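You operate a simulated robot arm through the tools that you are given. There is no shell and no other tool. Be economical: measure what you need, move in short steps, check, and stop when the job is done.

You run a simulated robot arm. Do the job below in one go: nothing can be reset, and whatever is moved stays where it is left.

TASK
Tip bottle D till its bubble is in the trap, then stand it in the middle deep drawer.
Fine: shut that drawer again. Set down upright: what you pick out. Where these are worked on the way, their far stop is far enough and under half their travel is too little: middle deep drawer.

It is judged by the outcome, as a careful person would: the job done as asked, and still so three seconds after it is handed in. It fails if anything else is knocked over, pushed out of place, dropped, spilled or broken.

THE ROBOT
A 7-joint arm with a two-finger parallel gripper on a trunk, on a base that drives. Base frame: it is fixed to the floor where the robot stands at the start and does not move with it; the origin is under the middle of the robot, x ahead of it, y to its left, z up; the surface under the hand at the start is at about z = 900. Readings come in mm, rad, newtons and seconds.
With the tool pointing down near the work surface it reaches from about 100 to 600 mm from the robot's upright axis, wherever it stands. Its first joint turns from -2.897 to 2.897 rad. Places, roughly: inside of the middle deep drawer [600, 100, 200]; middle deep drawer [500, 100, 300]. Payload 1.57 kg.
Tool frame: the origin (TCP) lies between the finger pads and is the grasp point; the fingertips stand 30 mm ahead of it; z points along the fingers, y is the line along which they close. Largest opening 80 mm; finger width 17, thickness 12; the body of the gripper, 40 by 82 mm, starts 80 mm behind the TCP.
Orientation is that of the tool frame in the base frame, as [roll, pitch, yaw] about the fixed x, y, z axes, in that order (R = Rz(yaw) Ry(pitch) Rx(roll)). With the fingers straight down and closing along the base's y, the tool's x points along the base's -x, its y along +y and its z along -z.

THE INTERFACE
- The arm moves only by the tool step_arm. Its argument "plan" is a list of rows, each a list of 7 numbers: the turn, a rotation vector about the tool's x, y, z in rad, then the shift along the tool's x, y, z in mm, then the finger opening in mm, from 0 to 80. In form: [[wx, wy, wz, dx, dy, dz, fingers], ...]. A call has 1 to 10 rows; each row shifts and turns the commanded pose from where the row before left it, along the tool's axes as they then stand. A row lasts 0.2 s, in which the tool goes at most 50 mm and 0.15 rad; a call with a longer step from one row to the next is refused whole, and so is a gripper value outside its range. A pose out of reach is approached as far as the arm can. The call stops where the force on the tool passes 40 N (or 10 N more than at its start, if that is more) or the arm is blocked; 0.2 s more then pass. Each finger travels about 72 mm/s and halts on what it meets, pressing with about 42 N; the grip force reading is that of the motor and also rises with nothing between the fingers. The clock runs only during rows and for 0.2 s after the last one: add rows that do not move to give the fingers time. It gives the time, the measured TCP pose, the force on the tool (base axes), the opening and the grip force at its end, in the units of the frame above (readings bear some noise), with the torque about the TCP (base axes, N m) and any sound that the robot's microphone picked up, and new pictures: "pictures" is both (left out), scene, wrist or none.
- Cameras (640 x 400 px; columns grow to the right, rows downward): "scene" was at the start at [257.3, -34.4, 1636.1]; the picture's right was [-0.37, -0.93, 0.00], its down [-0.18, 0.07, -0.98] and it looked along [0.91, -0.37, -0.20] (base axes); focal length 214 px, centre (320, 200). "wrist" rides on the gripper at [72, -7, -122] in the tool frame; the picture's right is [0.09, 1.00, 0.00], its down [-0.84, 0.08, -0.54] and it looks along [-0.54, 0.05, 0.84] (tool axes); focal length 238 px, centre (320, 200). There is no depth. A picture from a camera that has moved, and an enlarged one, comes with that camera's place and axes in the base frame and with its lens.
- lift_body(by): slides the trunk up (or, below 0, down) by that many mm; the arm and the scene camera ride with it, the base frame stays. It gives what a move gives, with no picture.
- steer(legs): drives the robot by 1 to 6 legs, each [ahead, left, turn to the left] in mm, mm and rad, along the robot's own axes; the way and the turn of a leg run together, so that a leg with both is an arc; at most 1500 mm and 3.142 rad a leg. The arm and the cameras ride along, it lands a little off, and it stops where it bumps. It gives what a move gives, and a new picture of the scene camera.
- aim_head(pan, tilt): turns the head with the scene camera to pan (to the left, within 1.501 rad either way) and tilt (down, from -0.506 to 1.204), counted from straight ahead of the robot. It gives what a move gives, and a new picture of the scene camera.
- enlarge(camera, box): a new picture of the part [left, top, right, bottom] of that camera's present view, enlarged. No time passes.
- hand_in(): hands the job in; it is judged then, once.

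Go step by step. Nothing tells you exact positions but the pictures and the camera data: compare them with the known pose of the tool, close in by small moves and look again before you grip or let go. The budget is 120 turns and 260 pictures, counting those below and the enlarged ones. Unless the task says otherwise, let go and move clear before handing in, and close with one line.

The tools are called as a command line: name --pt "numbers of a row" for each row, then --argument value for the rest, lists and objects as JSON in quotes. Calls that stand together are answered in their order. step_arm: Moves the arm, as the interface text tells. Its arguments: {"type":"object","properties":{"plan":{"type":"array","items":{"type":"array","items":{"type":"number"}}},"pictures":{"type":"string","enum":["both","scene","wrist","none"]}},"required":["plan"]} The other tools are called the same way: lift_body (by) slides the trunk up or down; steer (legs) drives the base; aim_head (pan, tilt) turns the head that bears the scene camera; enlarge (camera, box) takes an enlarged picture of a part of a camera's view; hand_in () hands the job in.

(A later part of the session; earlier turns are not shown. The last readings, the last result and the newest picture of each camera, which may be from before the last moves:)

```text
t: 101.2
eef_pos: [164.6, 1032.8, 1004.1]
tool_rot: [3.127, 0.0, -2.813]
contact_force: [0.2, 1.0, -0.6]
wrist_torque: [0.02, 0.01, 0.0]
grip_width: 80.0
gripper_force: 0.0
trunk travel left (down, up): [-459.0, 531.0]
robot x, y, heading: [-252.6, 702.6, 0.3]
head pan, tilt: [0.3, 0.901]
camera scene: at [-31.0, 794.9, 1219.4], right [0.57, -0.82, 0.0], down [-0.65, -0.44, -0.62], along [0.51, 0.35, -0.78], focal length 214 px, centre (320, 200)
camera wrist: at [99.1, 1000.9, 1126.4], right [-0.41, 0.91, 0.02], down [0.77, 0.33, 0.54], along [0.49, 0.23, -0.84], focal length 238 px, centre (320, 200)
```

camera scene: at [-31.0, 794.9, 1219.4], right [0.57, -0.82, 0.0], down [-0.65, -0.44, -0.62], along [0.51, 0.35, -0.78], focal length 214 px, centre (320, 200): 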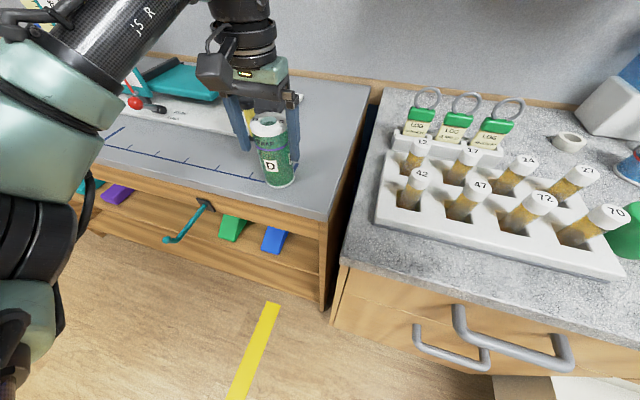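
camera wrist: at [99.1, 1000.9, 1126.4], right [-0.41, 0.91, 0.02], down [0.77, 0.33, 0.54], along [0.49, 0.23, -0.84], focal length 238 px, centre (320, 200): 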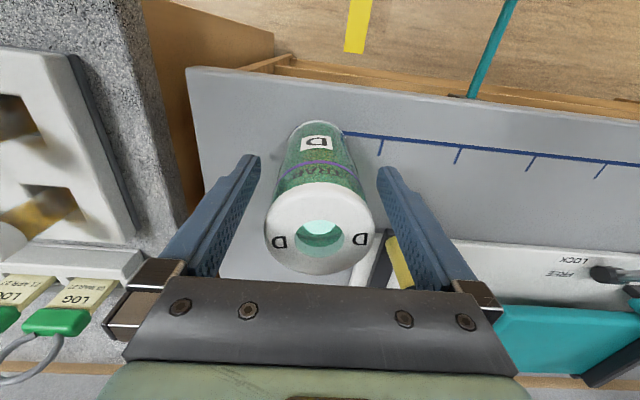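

The hand is vertical over the bottle and centred. I'll shift 4 mm forward, close and lift.

step_arm --pt "0 0 0 -4 0 2 80" --pt "0 0 0 0 0 0 55" --pt "0 0 0 0 0 0 40" --pt "0 0 0 0 0 0 40" --pt "0 0 0 0 0 0 40" --pictures "wrist"

```text
t: 102.4
eef_pos: [167.5, 1033.8, 1001.2]
tool_rot: [3.125, 0.001, -2.816]
contact_force: [0.0, -1.2, 0.7]
wrist_torque: [-0.26, -0.02, -0.02]
grip_width: 57.9
gripper_force: 41.9
trunk travel left (down, up): [-459.0, 531.0]
robot x, y, heading: [-253.9, 704.1, 0.306]
head pan, tilt: [0.3, 0.901]
camera wrist: at [102.1, 1001.9, 1124.5], right [-0.41, 0.91, 0.02], down [0.77, 0.33, 0.54], along [0.49, 0.23, -0.84], focal length 238 px, centre (320, 200)
```

wrist: 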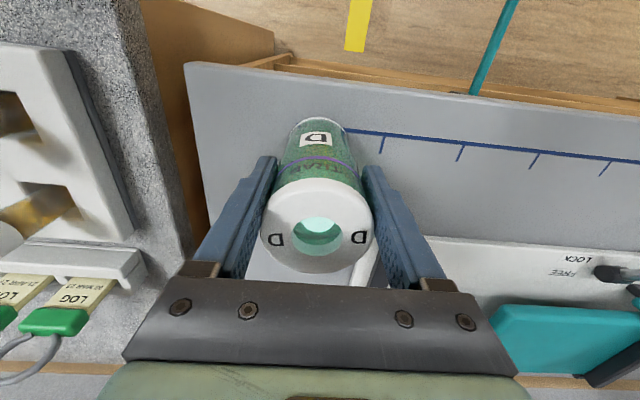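

step_arm --pt "0 0 0 0 0 -10 40" --pt "0 0 0 0 0 -15 40" --pt "0 0 0 0 0 -25 40" --pt "0 0 0 0 0 -30 40" --pt "0 0 0 0 0 0 40" --pictures "both"

```text
t: 103.6
eef_pos: [171.2, 1033.2, 1082.9]
tool_rot: [3.127, -0.001, -2.815]
contact_force: [-0.5, 0.8, -3.5]
wrist_torque: [0.0, 0.06, 0.0]
grip_width: 58.1
gripper_force: 41.6
trunk travel left (down, up): [-459.0, 531.0]
robot x, y, heading: [-256.9, 703.3, 0.301]
head pan, tilt: [0.3, 0.901]
camera scene: at [-30.7, 795.2, 1219.3], right [0.57, -0.82, 0.0], down [-0.65, -0.44, -0.62], along [0.51, 0.35, -0.78], focal length 214 px, centre (320, 200)
camera wrist: at [105.1, 1000.5, 1205.7], right [-0.41, 0.91, 0.02], down [0.77, 0.33, 0.54], along [0.49, 0.23, -0.84], focal length 238 px, centre (320, 200)
```

scene: 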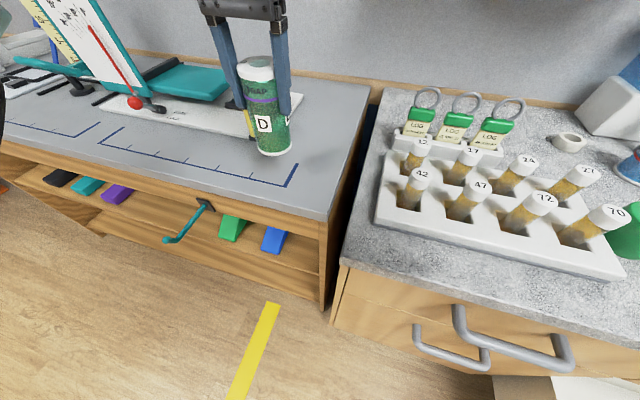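
wrist: 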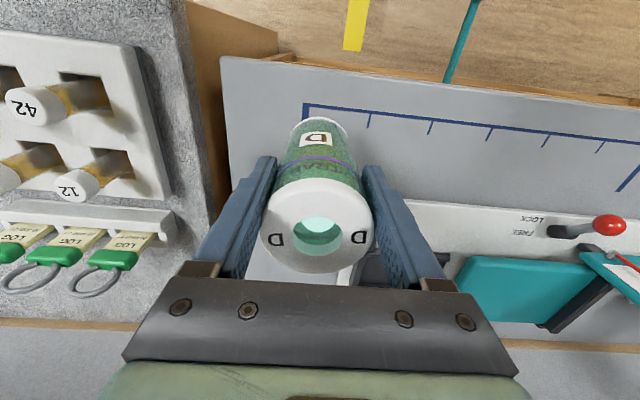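

The bottle is held from above, with its base about 104 mm below the TCP. I'll back out and turn right so I can reach over the drawer's low side wall.

steer --legs '[[-400, 0, 0], [0, 0, -1.571]]'

aim_head --pan 0.2 --tilt 0.8

```text
t: 109.8
eef_pos: [-293.2, 163.4, 1081.8]
tool_rot: [3.125, 0.001, 1.908]
contact_force: [-0.2, -0.1, -3.9]
wrist_torque: [0.03, 0.02, 0.0]
grip_width: 57.4
gripper_force: 41.9
trunk travel left (down, up): [-459.0, 531.0]
robot x, y, heading: [-631.0, 587.8, -1.261]
head pan, tilt: [0.3, 0.901]
camera scene: at [-532.2, 362.6, 1219.3], right [-0.82, -0.57, 0.0], down [-0.45, 0.64, -0.62], along [0.36, -0.51, -0.78], focal length 214 px, centre (320, 200)
```

scene: 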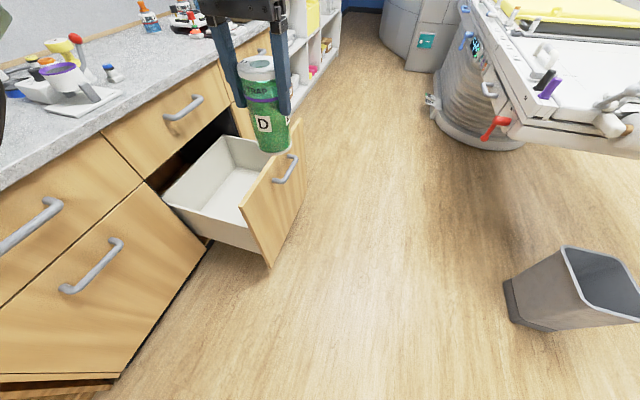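

```text
t: 110.5
eef_pos: [-293.1, 163.1, 1083.0]
tool_rot: [3.127, -0.001, 1.907]
contact_force: [0.7, -0.5, -3.3]
wrist_torque: [0.05, 0.01, 0.01]
grip_width: 57.4
gripper_force: 41.7
trunk travel left (down, up): [-459.0, 531.0]
robot x, y, heading: [-629.9, 585.0, -1.258]
head pan, tilt: [0.201, 0.799]
camera scene: at [-536.0, 354.1, 1227.2], right [-0.87, -0.49, 0.0], down [-0.35, 0.63, -0.7], along [0.34, -0.61, -0.72], focal length 214 px, centre (320, 200)
```

scene: 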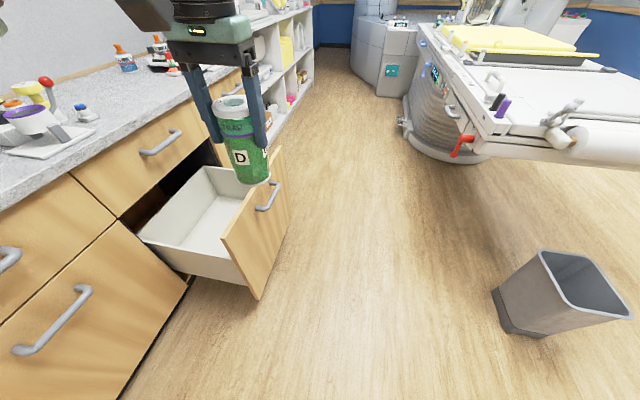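

The bottle is held over the floor next to the open drawer. I'll drive so it hangs over the drawer's inside.

steer --legs '[[0, 415, 0], [200, 0, 0]]'

enlarge --camera "wrist" --box '[0, 0, 640, 400]'

```text
t: 114.3
eef_pos: [164.1, 101.5, 1081.6]
tool_rot: [3.126, -0.001, 1.903]
contact_force: [1.2, -0.2, -4.7]
wrist_torque: [0.06, -0.01, -0.01]
grip_width: 57.5
gripper_force: 41.7
trunk travel left (down, up): [-459.0, 531.0]
robot x, y, heading: [-166.6, 526.6, -1.265]
head pan, tilt: [0.201, 0.799]
camera scene: at [-76.7, 293.7, 1227.0], right [-0.87, -0.48, 0.0], down [-0.35, 0.63, -0.7], along [0.34, -0.61, -0.72], focal length 214 px, centre (320, 200)
```

scene: 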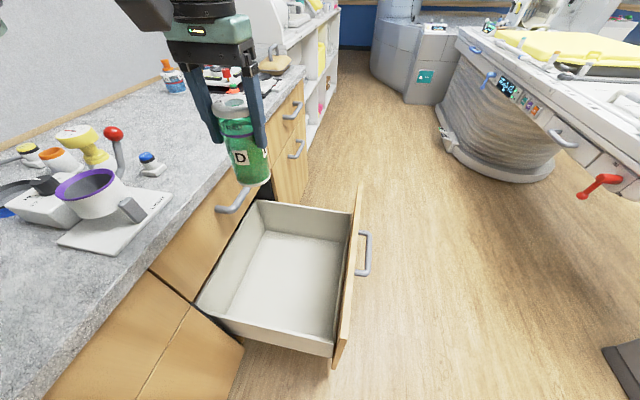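

```text
1.00 times, centred on (320, 200) of wrist (not enlarged: the box is as wide or as high as the picture)
camera zoom: at [133.7, 166.1, 1205.2], right [0.91, 0.41, 0.02], down [0.34, -0.77, 0.54], along [0.24, -0.49, -0.84], focal length 238 px, centre (320, 200)
```

zoom: 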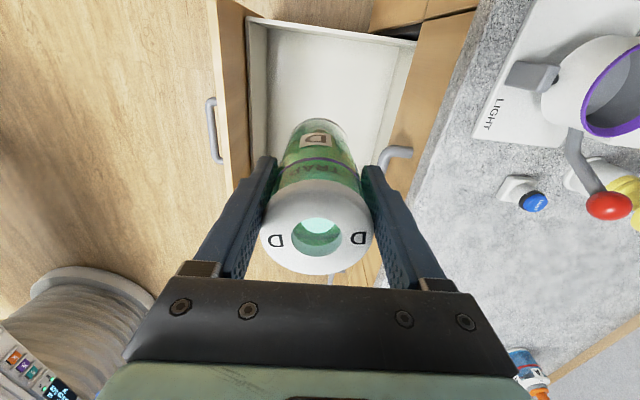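

It hangs above the drawer at f≈186, l≈50. I'll move a bit further in and lower the arm 300 mm, with the base still above the rims.

step_arm --pt "0 0 0 -20 0 20 40" --pt "0 0 0 -20 0 40 40" --pt "0 0 0 0 0 48 40" --pt "0 0 0 0 0 48 40" --pt "0 0 0 0 0 48 40" --pt "0 0 0 0 0 48 40" --pt "0 0 0 0 0 40 40" --pt "0 0 0 0 0 0 40"

```text
t: 116.1
eef_pos: [182.1, 63.1, 789.5]
tool_rot: [3.126, 0.003, 1.903]
contact_force: [-0.2, -0.6, -3.9]
wrist_torque: [0.06, 0.0, 0.03]
grip_width: 57.5
gripper_force: 42.0
trunk travel left (down, up): [-459.0, 531.0]
robot x, y, heading: [-169.9, 527.1, -1.264]
head pan, tilt: [0.201, 0.799]
camera scene: at [-76.9, 294.3, 1227.2], right [-0.87, -0.48, 0.0], down [-0.35, 0.63, -0.7], along [0.34, -0.61, -0.72], focal length 214 px, centre (320, 200)
camera wrist: at [151.6, 128.5, 912.7], right [0.91, 0.41, 0.02], down [0.34, -0.77, 0.54], along [0.24, -0.49, -0.84], focal length 238 px, centre (320, 200)
```

scene: 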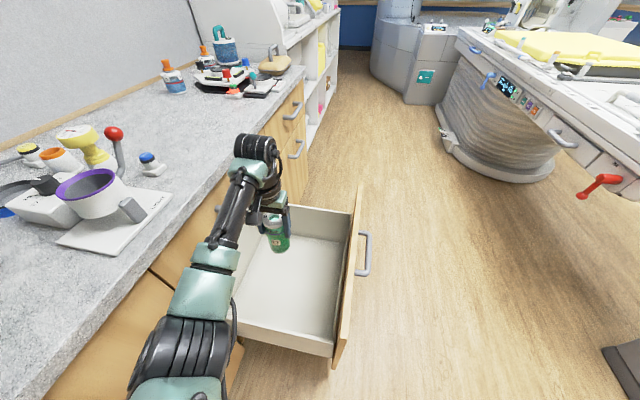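
wrist: 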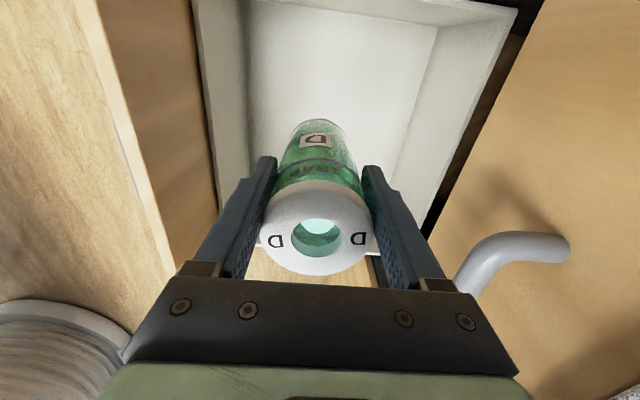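

The elbow is rather close to the counter edge. I'll shift the base 70 mm away from it before lowering.

steer --legs '[[0, -70, 0]]'

lift_body --by -200

aim_head --pan 0.25 --tilt 0.95

enlarge --camera "wrist" --box '[0, 0, 640, 400]'

```text
t: 117.1
eef_pos: [115.5, 42.2, 790.2]
tool_rot: [3.124, 0.002, 1.904]
contact_force: [-0.5, 0.7, -3.4]
wrist_torque: [0.03, 0.05, 0.0]
grip_width: 57.8
gripper_force: 42.1
trunk travel left (down, up): [-459.0, 531.0]
robot x, y, heading: [-235.5, 506.7, -1.265]
head pan, tilt: [0.201, 0.799]
camera scene: at [-143.9, 273.1, 1227.2], right [-0.87, -0.48, 0.0], down [-0.35, 0.63, -0.7], along [0.34, -0.61, -0.72], focal length 214 px, centre (320, 200)
```

scene: 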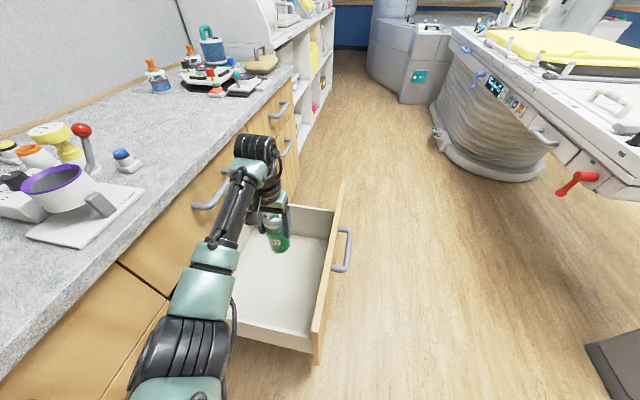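

```text
t: 119.3
eef_pos: [116.4, 42.1, 589.6]
tool_rot: [3.126, -0.001, 1.903]
contact_force: [-0.9, -0.3, -4.0]
wrist_torque: [0.04, 0.0, 0.03]
grip_width: 57.6
gripper_force: 42.0
trunk travel left (down, up): [-259.0, 731.0]
robot x, y, heading: [-232.5, 506.8, -1.267]
head pan, tilt: [0.201, 0.799]
```

```text
t: 120.0
eef_pos: [116.6, 42.3, 590.4]
tool_rot: [3.125, 0.001, 1.902]
contact_force: [-0.2, 0.2, -3.7]
wrist_torque: [0.06, 0.03, -0.01]
grip_width: 57.3
gripper_force: 41.9
trunk travel left (down, up): [-259.0, 731.0]
robot x, y, heading: [-230.9, 506.2, -1.268]
head pan, tilt: [0.25, 0.949]
camera scene: at [-144.1, 282.1, 1015.7], right [-0.85, -0.53, 0.0], down [-0.43, 0.69, -0.58], along [0.31, -0.49, -0.81], focal length 214 px, centre (320, 200)
```

scene: 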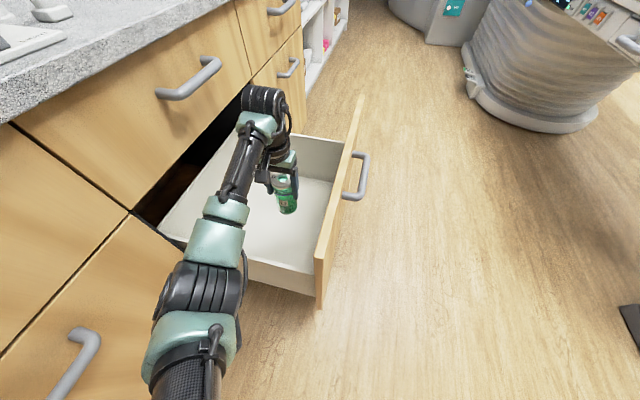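

```text
1.00 times, centred on (320, 200) of wrist (not enlarged: the box is as wide or as high as the picture)
camera zoom: at [85.0, 107.5, 712.9], right [0.91, 0.41, 0.02], down [0.34, -0.77, 0.54], along [0.24, -0.49, -0.84], focal length 238 px, centre (320, 200)
```

zoom: 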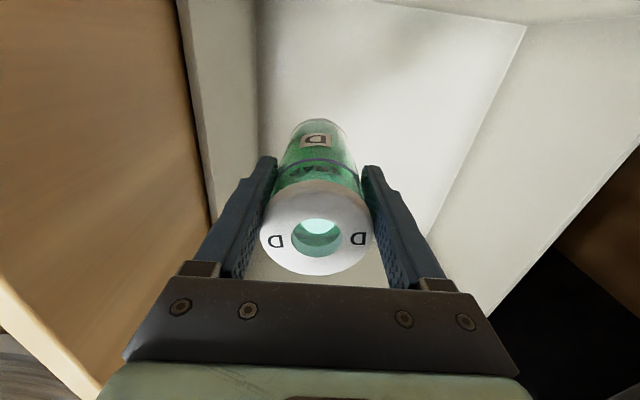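

Everything is clear. I'll lower another 140 mm and look.

lift_body --by -140

step_arm --pt "0 0 0 0 0 5 40" --pt "0 0 0 0 0 0 40"

```text
t: 121.6
eef_pos: [117.1, 42.5, 449.5]
tool_rot: [3.127, 0.002, 1.903]
contact_force: [0.1, 0.8, -4.1]
wrist_torque: [0.0, 0.0, 0.0]
grip_width: 57.6
gripper_force: 41.7
trunk travel left (down, up): [-119.0, 871.0]
robot x, y, heading: [-236.4, 505.4, -1.266]
head pan, tilt: [0.25, 0.949]
```

```text
t: 122.2
eef_pos: [117.1, 42.4, 443.2]
tool_rot: [3.127, 0.0, 1.901]
contact_force: [-1.0, 0.0, -2.7]
wrist_torque: [0.05, 0.03, 0.0]
grip_width: 57.3
gripper_force: 41.6
trunk travel left (down, up): [-119.0, 871.0]
robot x, y, heading: [-233.5, 505.9, -1.268]
head pan, tilt: [0.25, 0.949]
camera scene: at [-144.2, 282.1, 875.7], right [-0.85, -0.53, 0.0], down [-0.43, 0.69, -0.58], along [0.31, -0.49, -0.81], focal length 214 px, centre (320, 200)
camera wrist: at [84.9, 107.1, 567.8], right [0.91, 0.41, 0.02], down [0.34, -0.77, 0.54], along [0.24, -0.49, -0.84], focal length 238 px, centre (320, 200)
```

scene: 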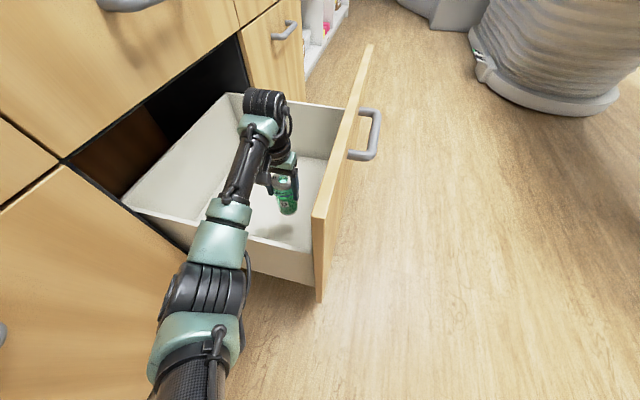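
wrist: 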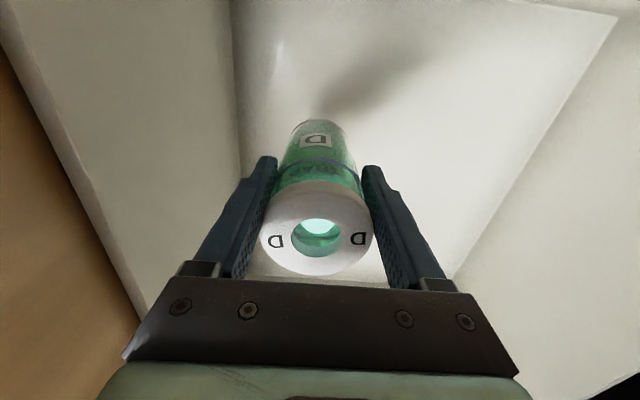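

Still above the drawer floor. I'll go down with the arm, watching force.

step_arm --pt "0 0 0 0 0 12 40" --pt "0 0 0 0 0 12 40" --pt "0 0 0 0 0 12 40" --pt "0 0 0 0 0 8 40" --pt "0 0 0 0 0 8 40" --pt "0 0 0 0 0 8 40" --pt "0 0 0 0 0 0 40"

```text
t: 123.8
eef_pos: [116.1, 43.7, 384.3]
tool_rot: [3.126, 0.002, 1.903]
contact_force: [0.1, -0.1, -3.7]
wrist_torque: [0.02, 0.07, 0.01]
grip_width: 57.3
gripper_force: 42.5
trunk travel left (down, up): [-119.0, 871.0]
robot x, y, heading: [-237.4, 507.6, -1.262]
head pan, tilt: [0.25, 0.949]
camera scene: at [-144.2, 282.1, 875.7], right [-0.85, -0.53, 0.0], down [-0.43, 0.69, -0.58], along [0.31, -0.49, -0.81], focal length 214 px, centre (320, 200)
camera wrist: at [86.5, 108.1, 507.5], right [0.91, 0.41, 0.02], down [0.34, -0.77, 0.54], along [0.24, -0.49, -0.84], focal length 238 px, centre (320, 200)
```

scene: 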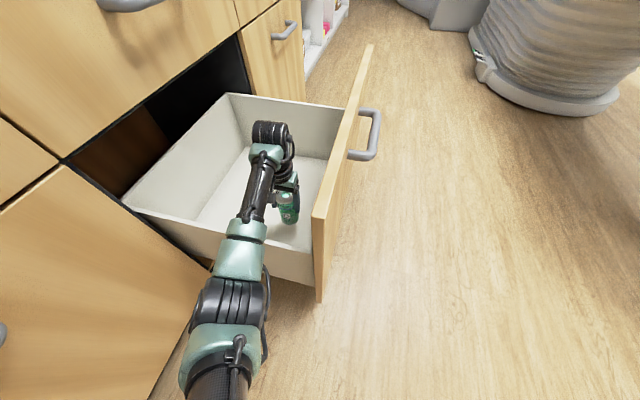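
wrist: 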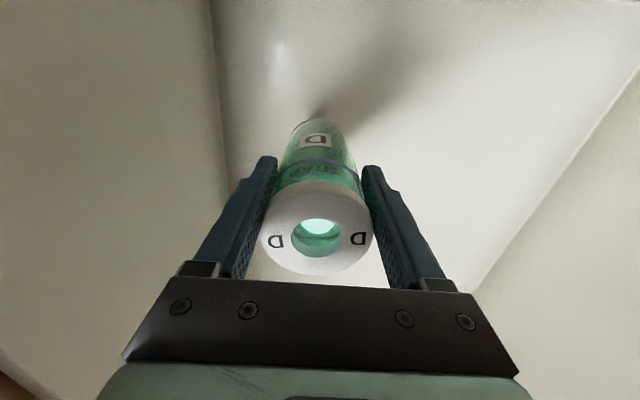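

step_arm --pt "0 0 0 0 0 5 40" --pt "0 0 0 0 0 5 40" --pt "0 0 0 0 0 4 40" --pt "0 0 0 0 0 4 40" --pt "0 0 0 0 0 4 40" --pt "0 0 0 0 0 4 40" --pt "0 0 0 0 0 4 40" --pt "0 0 0 0 0 4 40" --pt "0 0 0 0 0 4 40" --pt "0 0 0 0 0 0 40" --pictures "wrist"

```text
t: 126.0
eef_pos: [116.6, 44.2, 347.7]
tool_rot: [3.126, 0.0, 1.903]
contact_force: [-0.2, -0.4, -3.4]
wrist_torque: [0.03, 0.03, -0.01]
grip_width: 57.4
gripper_force: 42.3
trunk travel left (down, up): [-119.0, 871.0]
robot x, y, heading: [-233.9, 504.0, -1.263]
head pan, tilt: [0.25, 0.949]
camera wrist: at [85.9, 108.0, 470.3], right [0.91, 0.41, 0.02], down [0.34, -0.77, 0.54], along [0.24, -0.49, -0.84], focal length 238 px, centre (320, 200)
```

wrist: 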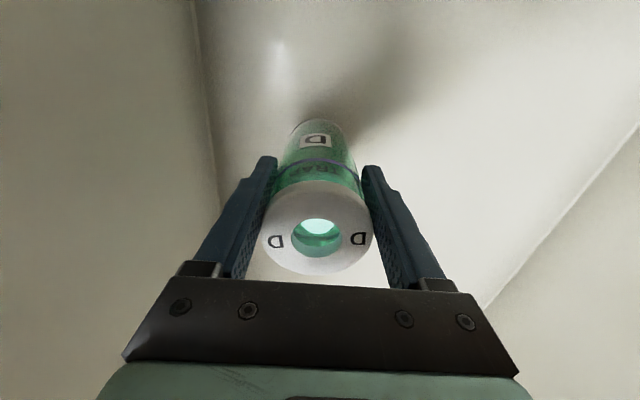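

step_arm --pt "0 0 0 0 0 4 40" --pt "0 0 0 0 0 4 40" --pt "0 0 0 0 0 4 40" --pt "0 0 0 0 0 4 40" --pt "0 0 0 0 0 4 40" --pt "0 0 0 0 0 4 40" --pt "0 0 0 0 0 4 40" --pt "0 0 0 0 0 4 40" --pt "0 0 0 0 0 0 40"

```text
t: 128.0
eef_pos: [118.1, 42.7, 315.7]
tool_rot: [3.126, 0.001, 1.903]
contact_force: [-0.2, 0.0, -3.8]
wrist_torque: [0.06, 0.03, 0.01]
grip_width: 57.4
gripper_force: 42.2
trunk travel left (down, up): [-119.0, 871.0]
robot x, y, heading: [-232.7, 505.5, -1.269]
head pan, tilt: [0.25, 0.949]
camera scene: at [-144.2, 282.1, 875.7], right [-0.85, -0.53, 0.0], down [-0.43, 0.69, -0.58], along [0.31, -0.49, -0.81], focal length 214 px, centre (320, 200)
camera wrist: at [87.8, 108.2, 437.7], right [0.91, 0.41, 0.02], down [0.34, -0.77, 0.54], along [0.24, -0.49, -0.84], focal length 238 px, centre (320, 200)
```

scene: 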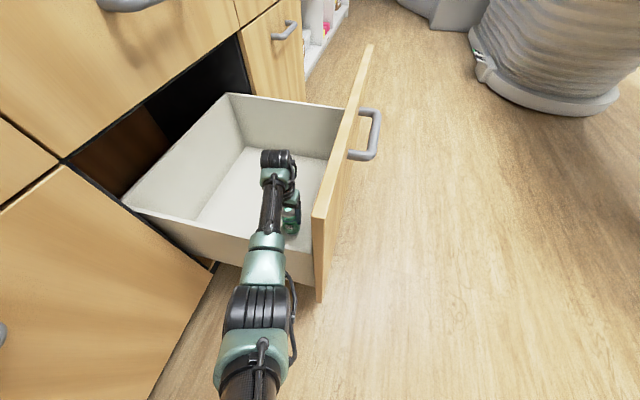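
wrist: 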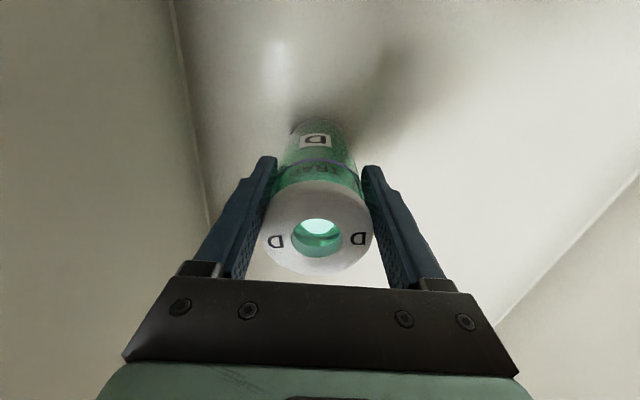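

enlarge --camera "scene" --box '[200, 130, 360, 310]'

```text
2.22 times, centred on (280, 220) of scene
camera zoom: at [-144.2, 282.1, 875.7], right [-0.85, -0.53, 0.0], down [-0.43, 0.69, -0.58], along [0.31, -0.49, -0.81], focal length 477 px, centre (409, 156)
```

zoom: 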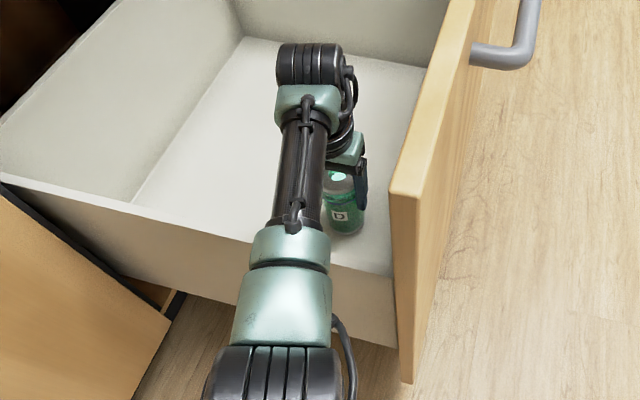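

The forearm passes close above the side wall, so I'll raise the trunk 90 mm and reach down with the arm instead, which keeps the elbow higher.

lift_body --by 90

step_arm --pt "0 0 0 0 0 20 40" --pt "0 0 0 0 0 20 40" --pt "0 0 0 0 0 20 40" --pt "0 0 0 0 0 15 40" --pt "0 0 0 0 0 10 40" --pt "0 0 0 0 0 0 40"

```text
t: 129.3
eef_pos: [117.4, 44.0, 405.0]
tool_rot: [3.126, -0.001, 1.903]
contact_force: [0.5, 0.0, -3.0]
wrist_torque: [0.07, 0.02, -0.03]
grip_width: 57.3
gripper_force: 41.8
trunk travel left (down, up): [-209.0, 781.0]
robot x, y, heading: [-234.5, 507.5, -1.261]
head pan, tilt: [0.25, 0.949]
```

```text
t: 130.7
eef_pos: [119.9, 44.0, 318.3]
tool_rot: [3.125, 0.001, 1.903]
contact_force: [-0.5, -0.4, -3.5]
wrist_torque: [0.03, 0.02, -0.07]
grip_width: 57.6
gripper_force: 42.1
trunk travel left (down, up): [-209.0, 781.0]
robot x, y, heading: [-236.8, 503.0, -1.266]
head pan, tilt: [0.25, 0.949]
camera scene: at [-144.2, 282.1, 965.7], right [-0.85, -0.53, 0.0], down [-0.43, 0.69, -0.58], along [0.31, -0.49, -0.81], focal length 214 px, centre (320, 200)
camera wrist: at [89.2, 109.2, 442.6], right [0.91, 0.41, 0.02], down [0.34, -0.77, 0.54], along [0.24, -0.49, -0.84], focal length 238 px, centre (320, 200)
```

scene: 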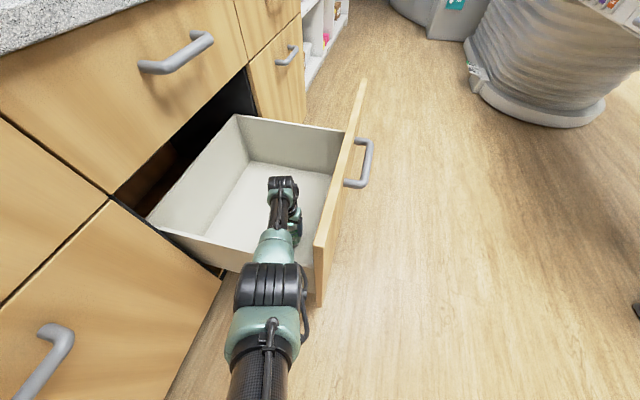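
wrist: 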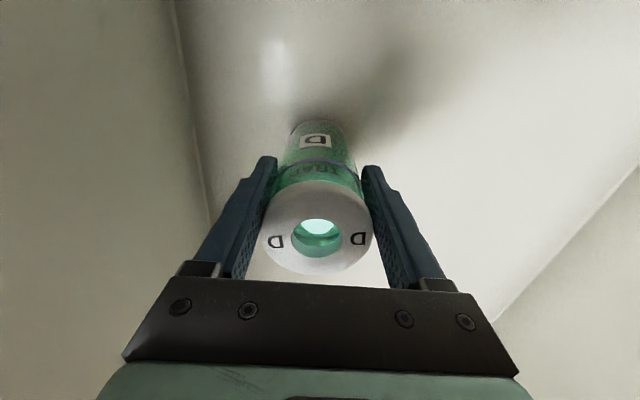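

The forearm is steeper now and well clear. I'll continue down to contact.

step_arm --pt "0 0 0 0 0 4 40" --pt "0 0 0 0 0 4 40" --pt "0 0 0 0 0 4 40" --pt "0 0 0 0 0 4 40" --pt "0 0 0 0 0 4 40" --pt "0 0 0 0 0 4 40" --pt "0 0 0 0 0 4 40" --pt "0 0 0 0 0 4 40" --pt "0 0 0 0 0 0 40"

```text
t: 132.0
eef_pos: [118.9, 42.3, 310.2]
tool_rot: [3.121, 0.017, 1.904]
contact_force: [-3.4, 4.2, 16.1]
wrist_torque: [0.0, 0.75, -0.14]
grip_width: 57.6
gripper_force: 41.8
out of reach, approached as far as the arm can: row 4, 6
trunk travel left (down, up): [-209.0, 781.0]
robot x, y, heading: [-236.2, 508.4, -1.269]
head pan, tilt: [0.25, 0.949]
stopped in row 6: the force on the tool passed its limit at 41 N (the readings are from after the stop); the commanded pose is now the measured one
camera scene: at [-144.9, 283.3, 966.0], right [-0.85, -0.53, 0.0], down [-0.43, 0.69, -0.58], along [0.31, -0.5, -0.81], focal length 214 px, centre (320, 200)
camera wrist: at [87.3, 108.8, 431.9], right [0.91, 0.41, 0.02], down [0.33, -0.76, 0.56], along [0.24, -0.5, -0.83], focal length 238 px, centre (320, 200)
```

scene: 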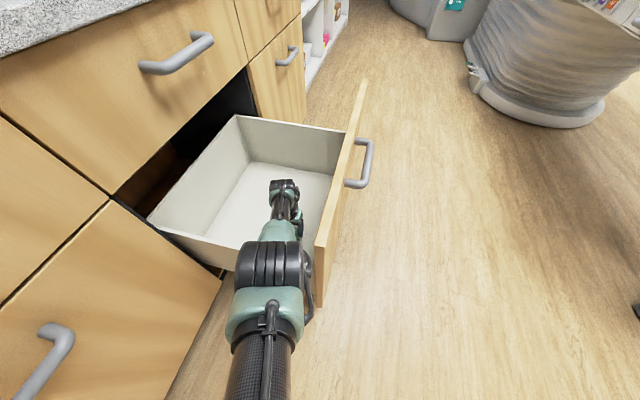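
wrist: 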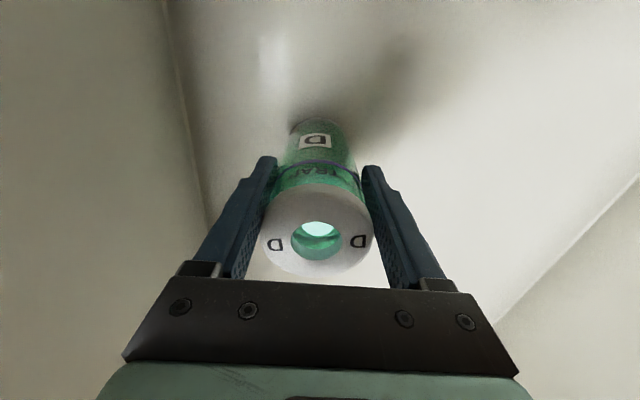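

Contact with the drawer floor (base at z≈206, as expected). I'll level the tool by the small tilt it took, then check the force.

step_arm --pt "0 0.017 0 0 0 -1 40" --pt "0 0 0 0 0 0 40" --pictures "none"

enlarge --camera "wrist" --box '[240, 80, 400, 180]'

```text
t: 132.6
eef_pos: [119.1, 43.2, 310.8]
tool_rot: [3.12, 0.003, 1.904]
contact_force: [2.2, -3.5, 8.5]
wrist_torque: [-0.84, 0.0, 0.11]
grip_width: 57.1
gripper_force: 42.2
trunk travel left (down, up): [-209.0, 781.0]
robot x, y, heading: [-232.6, 504.0, -1.266]
head pan, tilt: [0.25, 0.949]
```

```text
4.00 times, centred on (320, 130) of wrist
camera zoom: at [86.5, 108.5, 433.1], right [0.91, 0.41, 0.02], down [0.34, -0.77, 0.55], along [0.24, -0.49, -0.84], focal length 953 px, centre (320, 480)
```

zoom: 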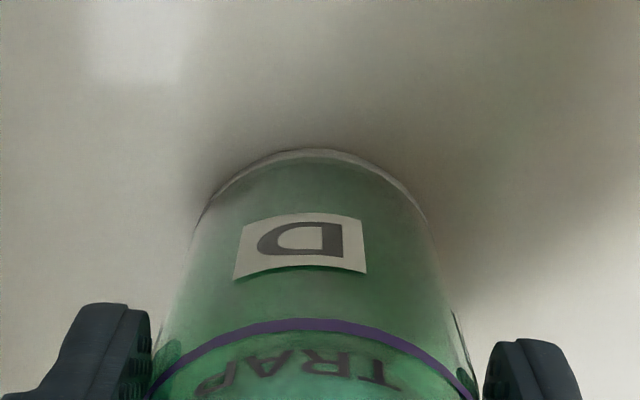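

The bottle rests on the drawer floor. I'll release it.

step_arm --pt "0 0 0 0 0 0 62" --pt "0 0 0 0 0 0 80" --pt "0 0 0 0 0 0 80" --pt "0 0 0 0 0 0 80" --pictures "wrist"

```text
t: 133.6
eef_pos: [118.0, 44.7, 308.8]
tool_rot: [3.123, -0.002, 1.903]
contact_force: [-0.8, -0.1, 0.9]
wrist_torque: [0.02, 0.01, 0.02]
grip_width: 80.1
gripper_force: 0.0
trunk travel left (down, up): [-209.0, 781.0]
robot x, y, heading: [-232.7, 503.8, -1.263]
head pan, tilt: [0.25, 0.949]
camera wrist: at [86.1, 109.4, 432.1], right [0.91, 0.41, 0.02], down [0.34, -0.77, 0.54], along [0.24, -0.49, -0.84], focal length 238 px, centre (320, 200)
```

wrist: 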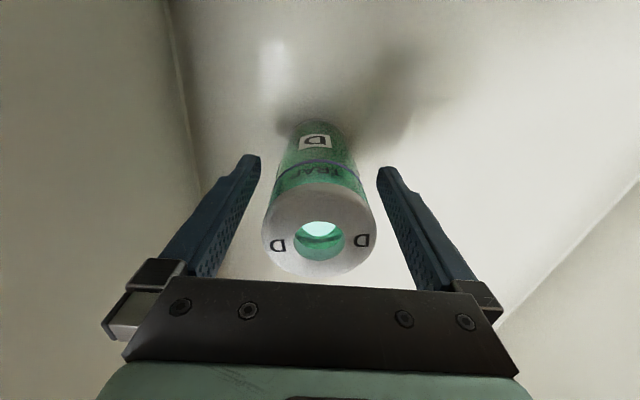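

It stands. I'll raise the hand straight up out of the drawer.

step_arm --pt "0 0 0 0 0 -15 80" --pt "0 0 0 0 0 -30 80" --pt "0 0 0 0 0 -40 80" --pt "0 0 0 0 0 -45 80" --pt "0 0 0 0 0 -45 80" --pt "0 0 0 0 0 -45 80" --pt "0 0 0 0 0 0 80" --pictures "wrist"

lift_body --by 330

enlarge --camera "wrist" --box '[220, 0, 420, 300]'

```text
t: 135.2
eef_pos: [113.1, 43.7, 525.7]
tool_rot: [3.125, -0.003, 1.904]
contact_force: [1.1, -0.2, 0.3]
wrist_torque: [-0.02, 0.0, -0.02]
grip_width: 80.2
gripper_force: 0.0
trunk travel left (down, up): [-209.0, 781.0]
robot x, y, heading: [-238.6, 505.1, -1.265]
head pan, tilt: [0.25, 0.949]
camera wrist: at [82.2, 108.1, 648.5], right [0.91, 0.41, 0.02], down [0.34, -0.77, 0.54], along [0.24, -0.49, -0.84], focal length 238 px, centre (320, 200)
```

wrist: 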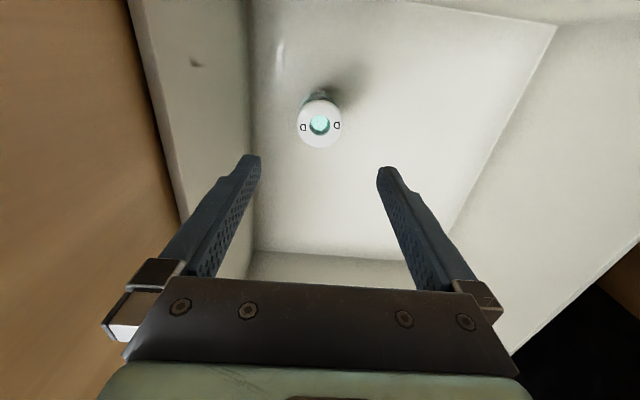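

```text
t: 138.4
eef_pos: [113.8, 43.9, 854.1]
tool_rot: [3.124, -0.005, 1.902]
contact_force: [-0.1, -0.2, 0.3]
wrist_torque: [0.0, 0.03, 0.01]
grip_width: 79.7
gripper_force: 0.1
trunk travel left (down, up): [-539.0, 451.0]
robot x, y, heading: [-235.2, 504.7, -1.263]
head pan, tilt: [0.25, 0.949]
```

```text
1.33 times, centred on (320, 150) of wrist
camera zoom: at [82.3, 107.9, 978.0], right [0.91, 0.41, 0.02], down [0.34, -0.77, 0.54], along [0.24, -0.49, -0.84], focal length 318 px, centre (320, 267)
```

zoom: 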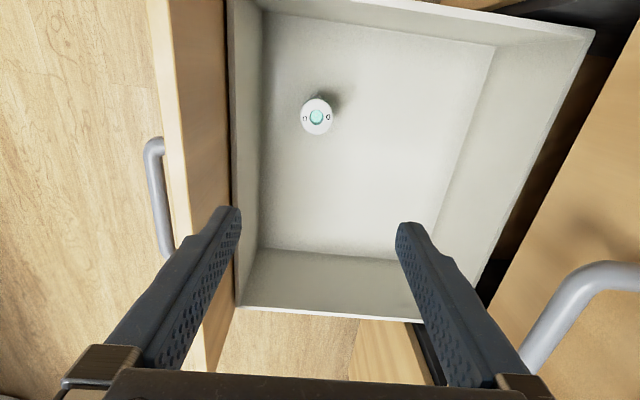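

Bottle D stands upright in the drawer. Next I'll drive around to the front of the drawer so I can push it shut.

steer --legs '[[-180, 0, 0], [0, -390, 0], [0, 0, 1.559]]'

aim_head --pan 0.0 --tilt 0.8

```text
t: 145.8
eef_pos: [-195.4, 896.4, 855.1]
tool_rot: [3.124, -0.003, -2.832]
contact_force: [1.1, -1.0, 0.2]
wrist_torque: [-0.01, 0.02, 0.0]
grip_width: 80.1
gripper_force: 0.1
trunk travel left (down, up): [-539.0, 451.0]
robot x, y, heading: [-665.3, 558.0, 0.288]
head pan, tilt: [0.25, 0.949]
camera scene: at [-438.2, 643.4, 1295.8], right [0.51, -0.86, 0.0], down [-0.7, -0.41, -0.58], along [0.5, 0.3, -0.81], focal length 214 px, centre (320, 200)
```

scene: 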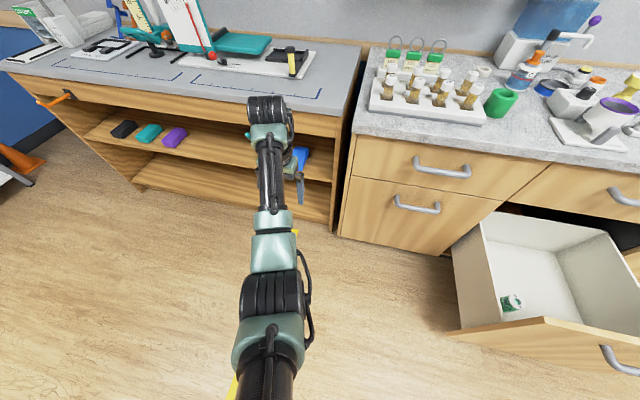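

```text
t: 146.5
eef_pos: [-195.5, 896.4, 854.7]
tool_rot: [3.124, -0.003, -2.83]
contact_force: [0.5, -0.5, 0.5]
wrist_torque: [0.01, 0.01, -0.02]
grip_width: 80.0
gripper_force: 0.1
trunk travel left (down, up): [-539.0, 451.0]
robot x, y, heading: [-661.3, 558.5, 0.282]
head pan, tilt: [0.0, 0.799]
camera scene: at [-423.4, 629.0, 1307.3], right [0.28, -0.96, 0.0], down [-0.69, -0.2, -0.7], along [0.67, 0.2, -0.72], focal length 214 px, centre (320, 200)
```

scene: 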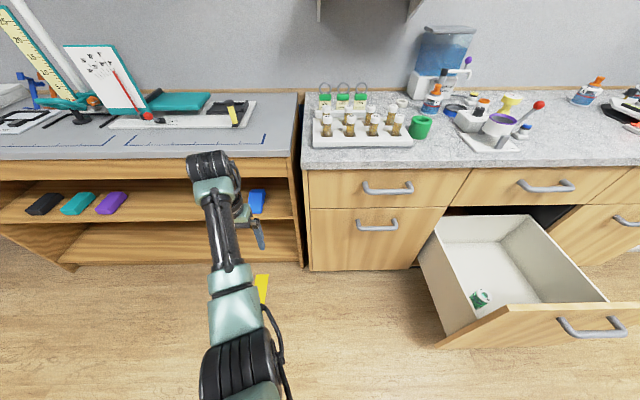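

I'll retract and pitch the hand while here in the open, then drive right to the drawer front.

step_arm --pt "0 0 0 50 0 0 0" --pt "0 0 0 50 0 0 0" --pt "0 0 0 30 0 0 0" --pt "0 -0.14 0 0 0 0 0" --pt "0 -0.14 0 0 0 0 0" --pt "0 -0.14 0 0 0 0 0" --pt "0 -0.14 0 0 0 0 0" --pt "0 -0.14 0 0 0 0 0" --pt "0 -0.14 0 0 0 0 0" --pt "0 -0.13 0 0 0 0 0" --pictures "none"

steer --legs '[[0, -500, 0], [0, -490, 0]]'

```text
t: 148.7
eef_pos: [-222.8, 888.3, 854.7]
tool_rot: [3.107, 0.969, -2.859]
contact_force: [-0.4, 0.0, -0.5]
wrist_torque: [0.03, -0.01, -0.01]
grip_width: 0.1
gripper_force: 21.0
out of reach, approached as far as the arm can: row 1, 2, 3
trunk travel left (down, up): [-539.0, 451.0]
robot x, y, heading: [-662.8, 557.9, 0.284]
head pan, tilt: [0.0, 0.799]
```

```text
t: 154.2
eef_pos: [49.1, -62.5, 853.8]
tool_rot: [3.109, 0.965, -2.868]
contact_force: [0.0, 0.4, -0.9]
wrist_torque: [0.02, -0.01, 0.03]
grip_width: 0.0
gripper_force: 20.9
trunk travel left (down, up): [-539.0, 451.0]
robot x, y, heading: [-397.1, -387.3, 0.271]
head pan, tilt: [0.0, 0.799]
camera scene: at [-152.7, -319.7, 1307.3], right [0.27, -0.96, 0.0], down [-0.69, -0.19, -0.7], along [0.67, 0.19, -0.72], focal length 214 px, centre (320, 200)
```

scene: 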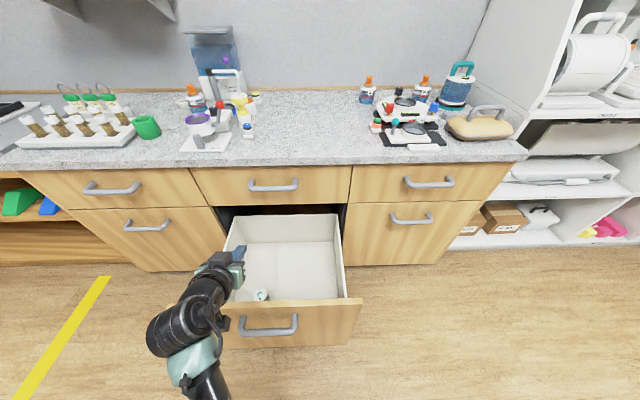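

I'm in front of the drawer now, with heading slightly off. I'll correct it and retract the hand so that it's in front of the panel.

steer --legs '[[0, 0, 0.022]]'

step_arm --pt "0 0 0 26 0 -38 0" --pt "0 0 0 26 0 -38 0" --pt "0 0 0 26 0 -38 0" --pt "0 0 0 0 0 0 0"

```text
t: 154.9
eef_pos: [41.7, -51.1, 853.4]
tool_rot: [3.109, 0.965, -2.845]
contact_force: [-0.4, -0.3, -0.5]
wrist_torque: [0.01, 0.02, 0.02]
grip_width: 0.1
gripper_force: 21.3
trunk travel left (down, up): [-539.0, 451.0]
robot x, y, heading: [-394.8, -389.0, 0.295]
head pan, tilt: [0.0, 0.799]
camera scene: at [-154.4, -314.1, 1307.3], right [0.29, -0.96, 0.0], down [-0.69, -0.21, -0.7], along [0.67, 0.2, -0.72], focal length 214 px, centre (320, 200)
```

scene: 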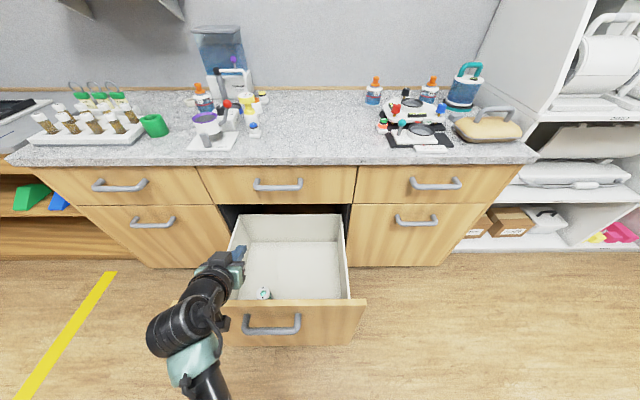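

```text
t: 155.9
eef_pos: [-89.6, -97.9, 855.3]
tool_rot: [3.109, 0.964, -2.847]
contact_force: [0.2, 0.1, 0.6]
wrist_torque: [-0.03, 0.04, 0.01]
grip_width: 0.1
gripper_force: 21.4
trunk travel left (down, up): [-539.0, 451.0]
robot x, y, heading: [-393.2, -388.2, 0.293]
head pan, tilt: [0.0, 0.799]
camera scene: at [-154.2, -314.0, 1307.3], right [0.29, -0.96, 0.0], down [-0.69, -0.21, -0.7], along [0.67, 0.2, -0.72], focal length 214 px, centre (320, 200)
camera wrist: at [-220.7, -148.9, 866.8], right [-0.37, 0.93, -0.06], down [0.01, 0.06, 1.0], along [0.93, 0.36, -0.03], focal length 238 px, centre (320, 200)
```

scene: 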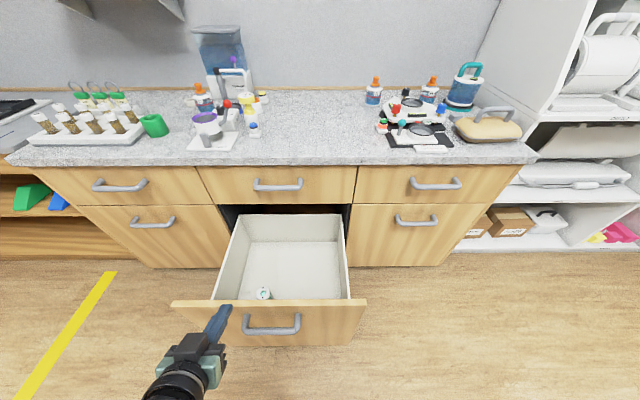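
wrist: 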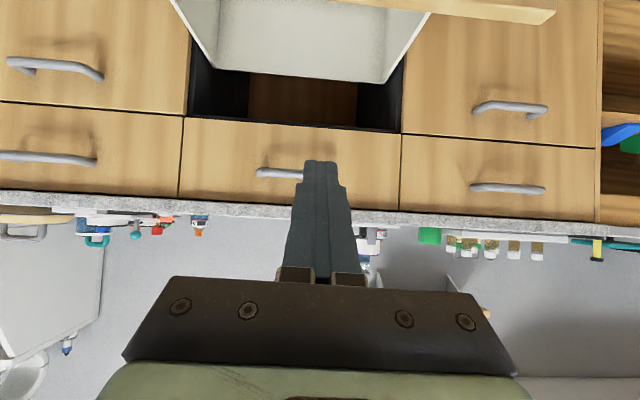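

step_arm --pt "0 0 0 9 -10 -13 0" --pt "0 0 0 0 0 0 0" --pictures "none"

lift_body --by -222

enlarge --camera "wrist" --box '[0, 0, 640, 400]'

enlarge --camera "scene" --box '[0, 0, 640, 400]'

```text
t: 156.5
eef_pos: [-101.4, -111.0, 854.5]
tool_rot: [3.11, 0.965, -2.846]
contact_force: [0.6, -0.4, -0.4]
wrist_torque: [0.0, 0.01, 0.02]
grip_width: 0.3
gripper_force: 21.3
trunk travel left (down, up): [-539.0, 451.0]
robot x, y, heading: [-395.4, -388.1, 0.296]
head pan, tilt: [0.0, 0.799]
```

```text
t: 158.8
eef_pos: [-100.4, -111.3, 634.0]
tool_rot: [3.109, 0.966, -2.845]
contact_force: [0.0, -0.5, -0.8]
wrist_torque: [-0.03, -0.02, 0.02]
grip_width: 0.0
gripper_force: 21.4
trunk travel left (down, up): [-317.0, 673.0]
robot x, y, heading: [-393.4, -386.0, 0.301]
head pan, tilt: [0.0, 0.799]
```

```text
1.00 times, centred on (320, 200) of wrist (not enlarged: the box is as wide or as high as the picture)
camera zoom: at [-231.6, -162.7, 644.6], right [-0.37, 0.93, -0.06], down [0.01, 0.07, 1.0], along [0.93, 0.36, -0.03], focal length 238 px, centre (320, 200)
```

zoom: 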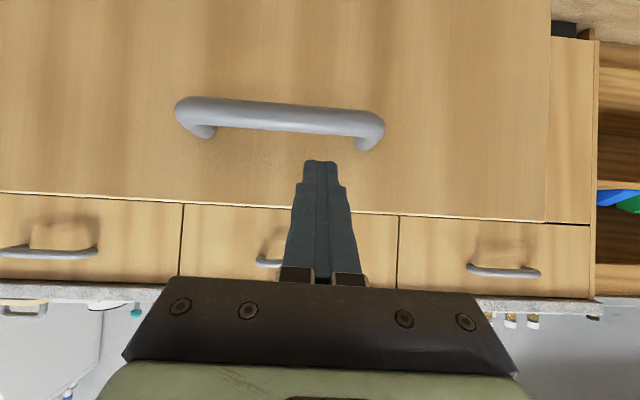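

```text
1.00 times, centred on (320, 200) of scene (not enlarged: the box is as wide or as high as the picture)
camera zoom: at [-154.4, -314.1, 1085.3], right [0.29, -0.96, 0.0], down [-0.69, -0.21, -0.7], along [0.67, 0.2, -0.72], focal length 214 px, centre (320, 200)
```

zoom: 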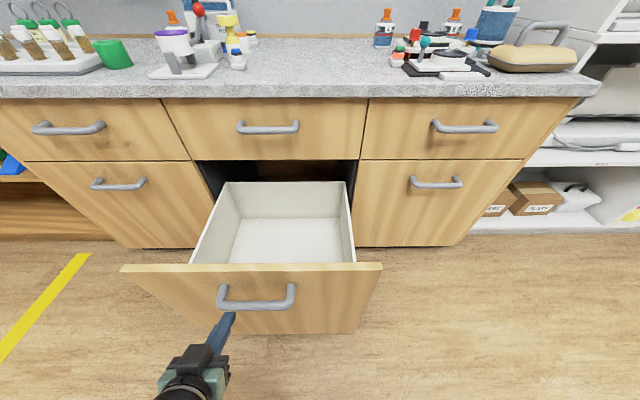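

The fingertips face the panel between the handle and the top edge. I'll push gently.

step_arm --pt "0 0 0 -11.4 0 16.4 0" --pt "0 0 0 -11.4 0 16.4 0" --pt "0 0 0 -8.5 0 12.3 0" --pt "0 0 0 -5.7 0 8.2 0" --pt "0 0 0 -5.7 0 8.2 0" --pt "0 0 0 -5.7 0 8.2 0" --pt "0 0 0 -5.7 0 8.2 0" --pt "0 0 0 -5.7 0 8.2 0"

```text
t: 160.7
eef_pos: [-1.0, -78.3, 633.4]
tool_rot: [3.109, 0.967, -2.848]
contact_force: [0.3, 0.1, 0.5]
wrist_torque: [0.02, 0.0, -0.02]
grip_width: 0.0
gripper_force: 21.5
trunk travel left (down, up): [-317.0, 673.0]
robot x, y, heading: [-396.3, -390.0, 0.3]
head pan, tilt: [0.0, 0.799]
camera scene: at [-154.3, -314.1, 1085.3], right [0.29, -0.96, 0.0], down [-0.69, -0.21, -0.7], along [0.67, 0.2, -0.72], focal length 214 px, centre (320, 200)
camera wrist: at [-132.1, -129.1, 645.4], right [-0.37, 0.93, -0.06], down [0.01, 0.06, 1.0], along [0.93, 0.36, -0.03], focal length 238 px, centre (320, 200)
```

scene: 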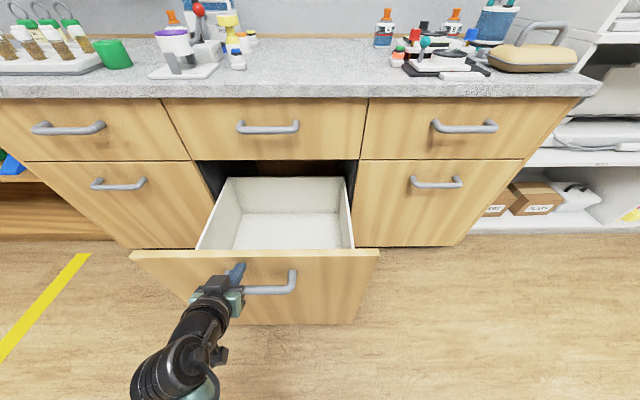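
wrist: 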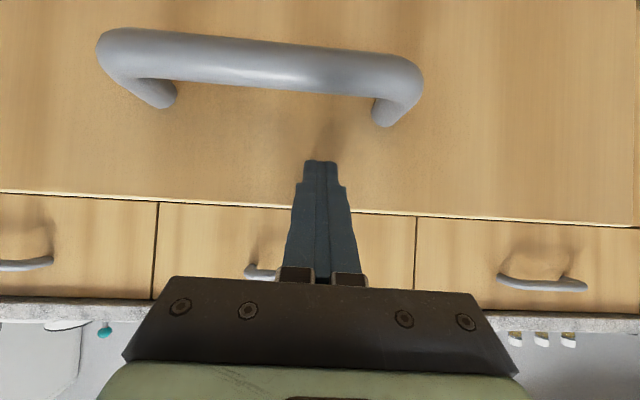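

The drawer is moving with little force. I'll continue at a gentle pace.

step_arm --pt "0 0 0 -5.7 0 8.2 0" --pt "0 0 0 -7.5 0 10.5 0" --pt "0 0 0 -8.5 0 12.3 0" --pt "0 0 0 -8.5 0 12.3 0" --pt "0 0 0 -8.5 0 12.3 0" --pt "0 0 0 -8.5 0 12.3 0" --pt "0 0 0 -8.5 0 12.3 0" --pt "0 0 0 -8.5 0 12.3 0" --pt "0 0 0 -7.5 0 10.5 0" --pt "0 0 0 -5.7 0 8.2 0" --pictures "scene"

```text
t: 162.8
eef_pos: [128.2, -33.8, 633.8]
tool_rot: [3.108, 0.967, -2.844]
contact_force: [-0.2, -0.3, 0.3]
wrist_torque: [0.0, -0.01, 0.01]
grip_width: 0.2
gripper_force: 21.9
trunk travel left (down, up): [-317.0, 673.0]
robot x, y, heading: [-397.9, -384.2, 0.299]
head pan, tilt: [0.0, 0.799]
camera scene: at [-154.3, -314.0, 1085.3], right [0.29, -0.96, 0.0], down [-0.69, -0.21, -0.7], along [0.67, 0.2, -0.72], focal length 214 px, centre (320, 200)
```

scene: 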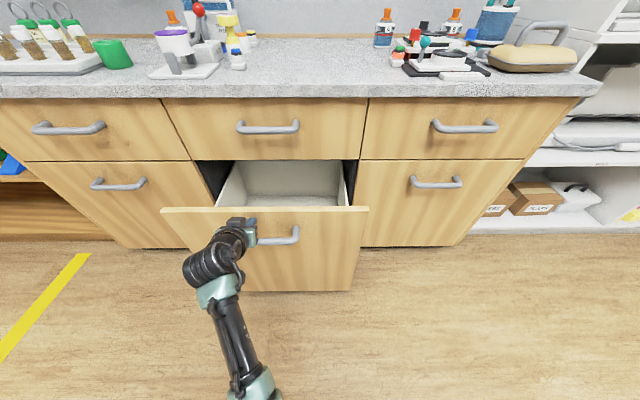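

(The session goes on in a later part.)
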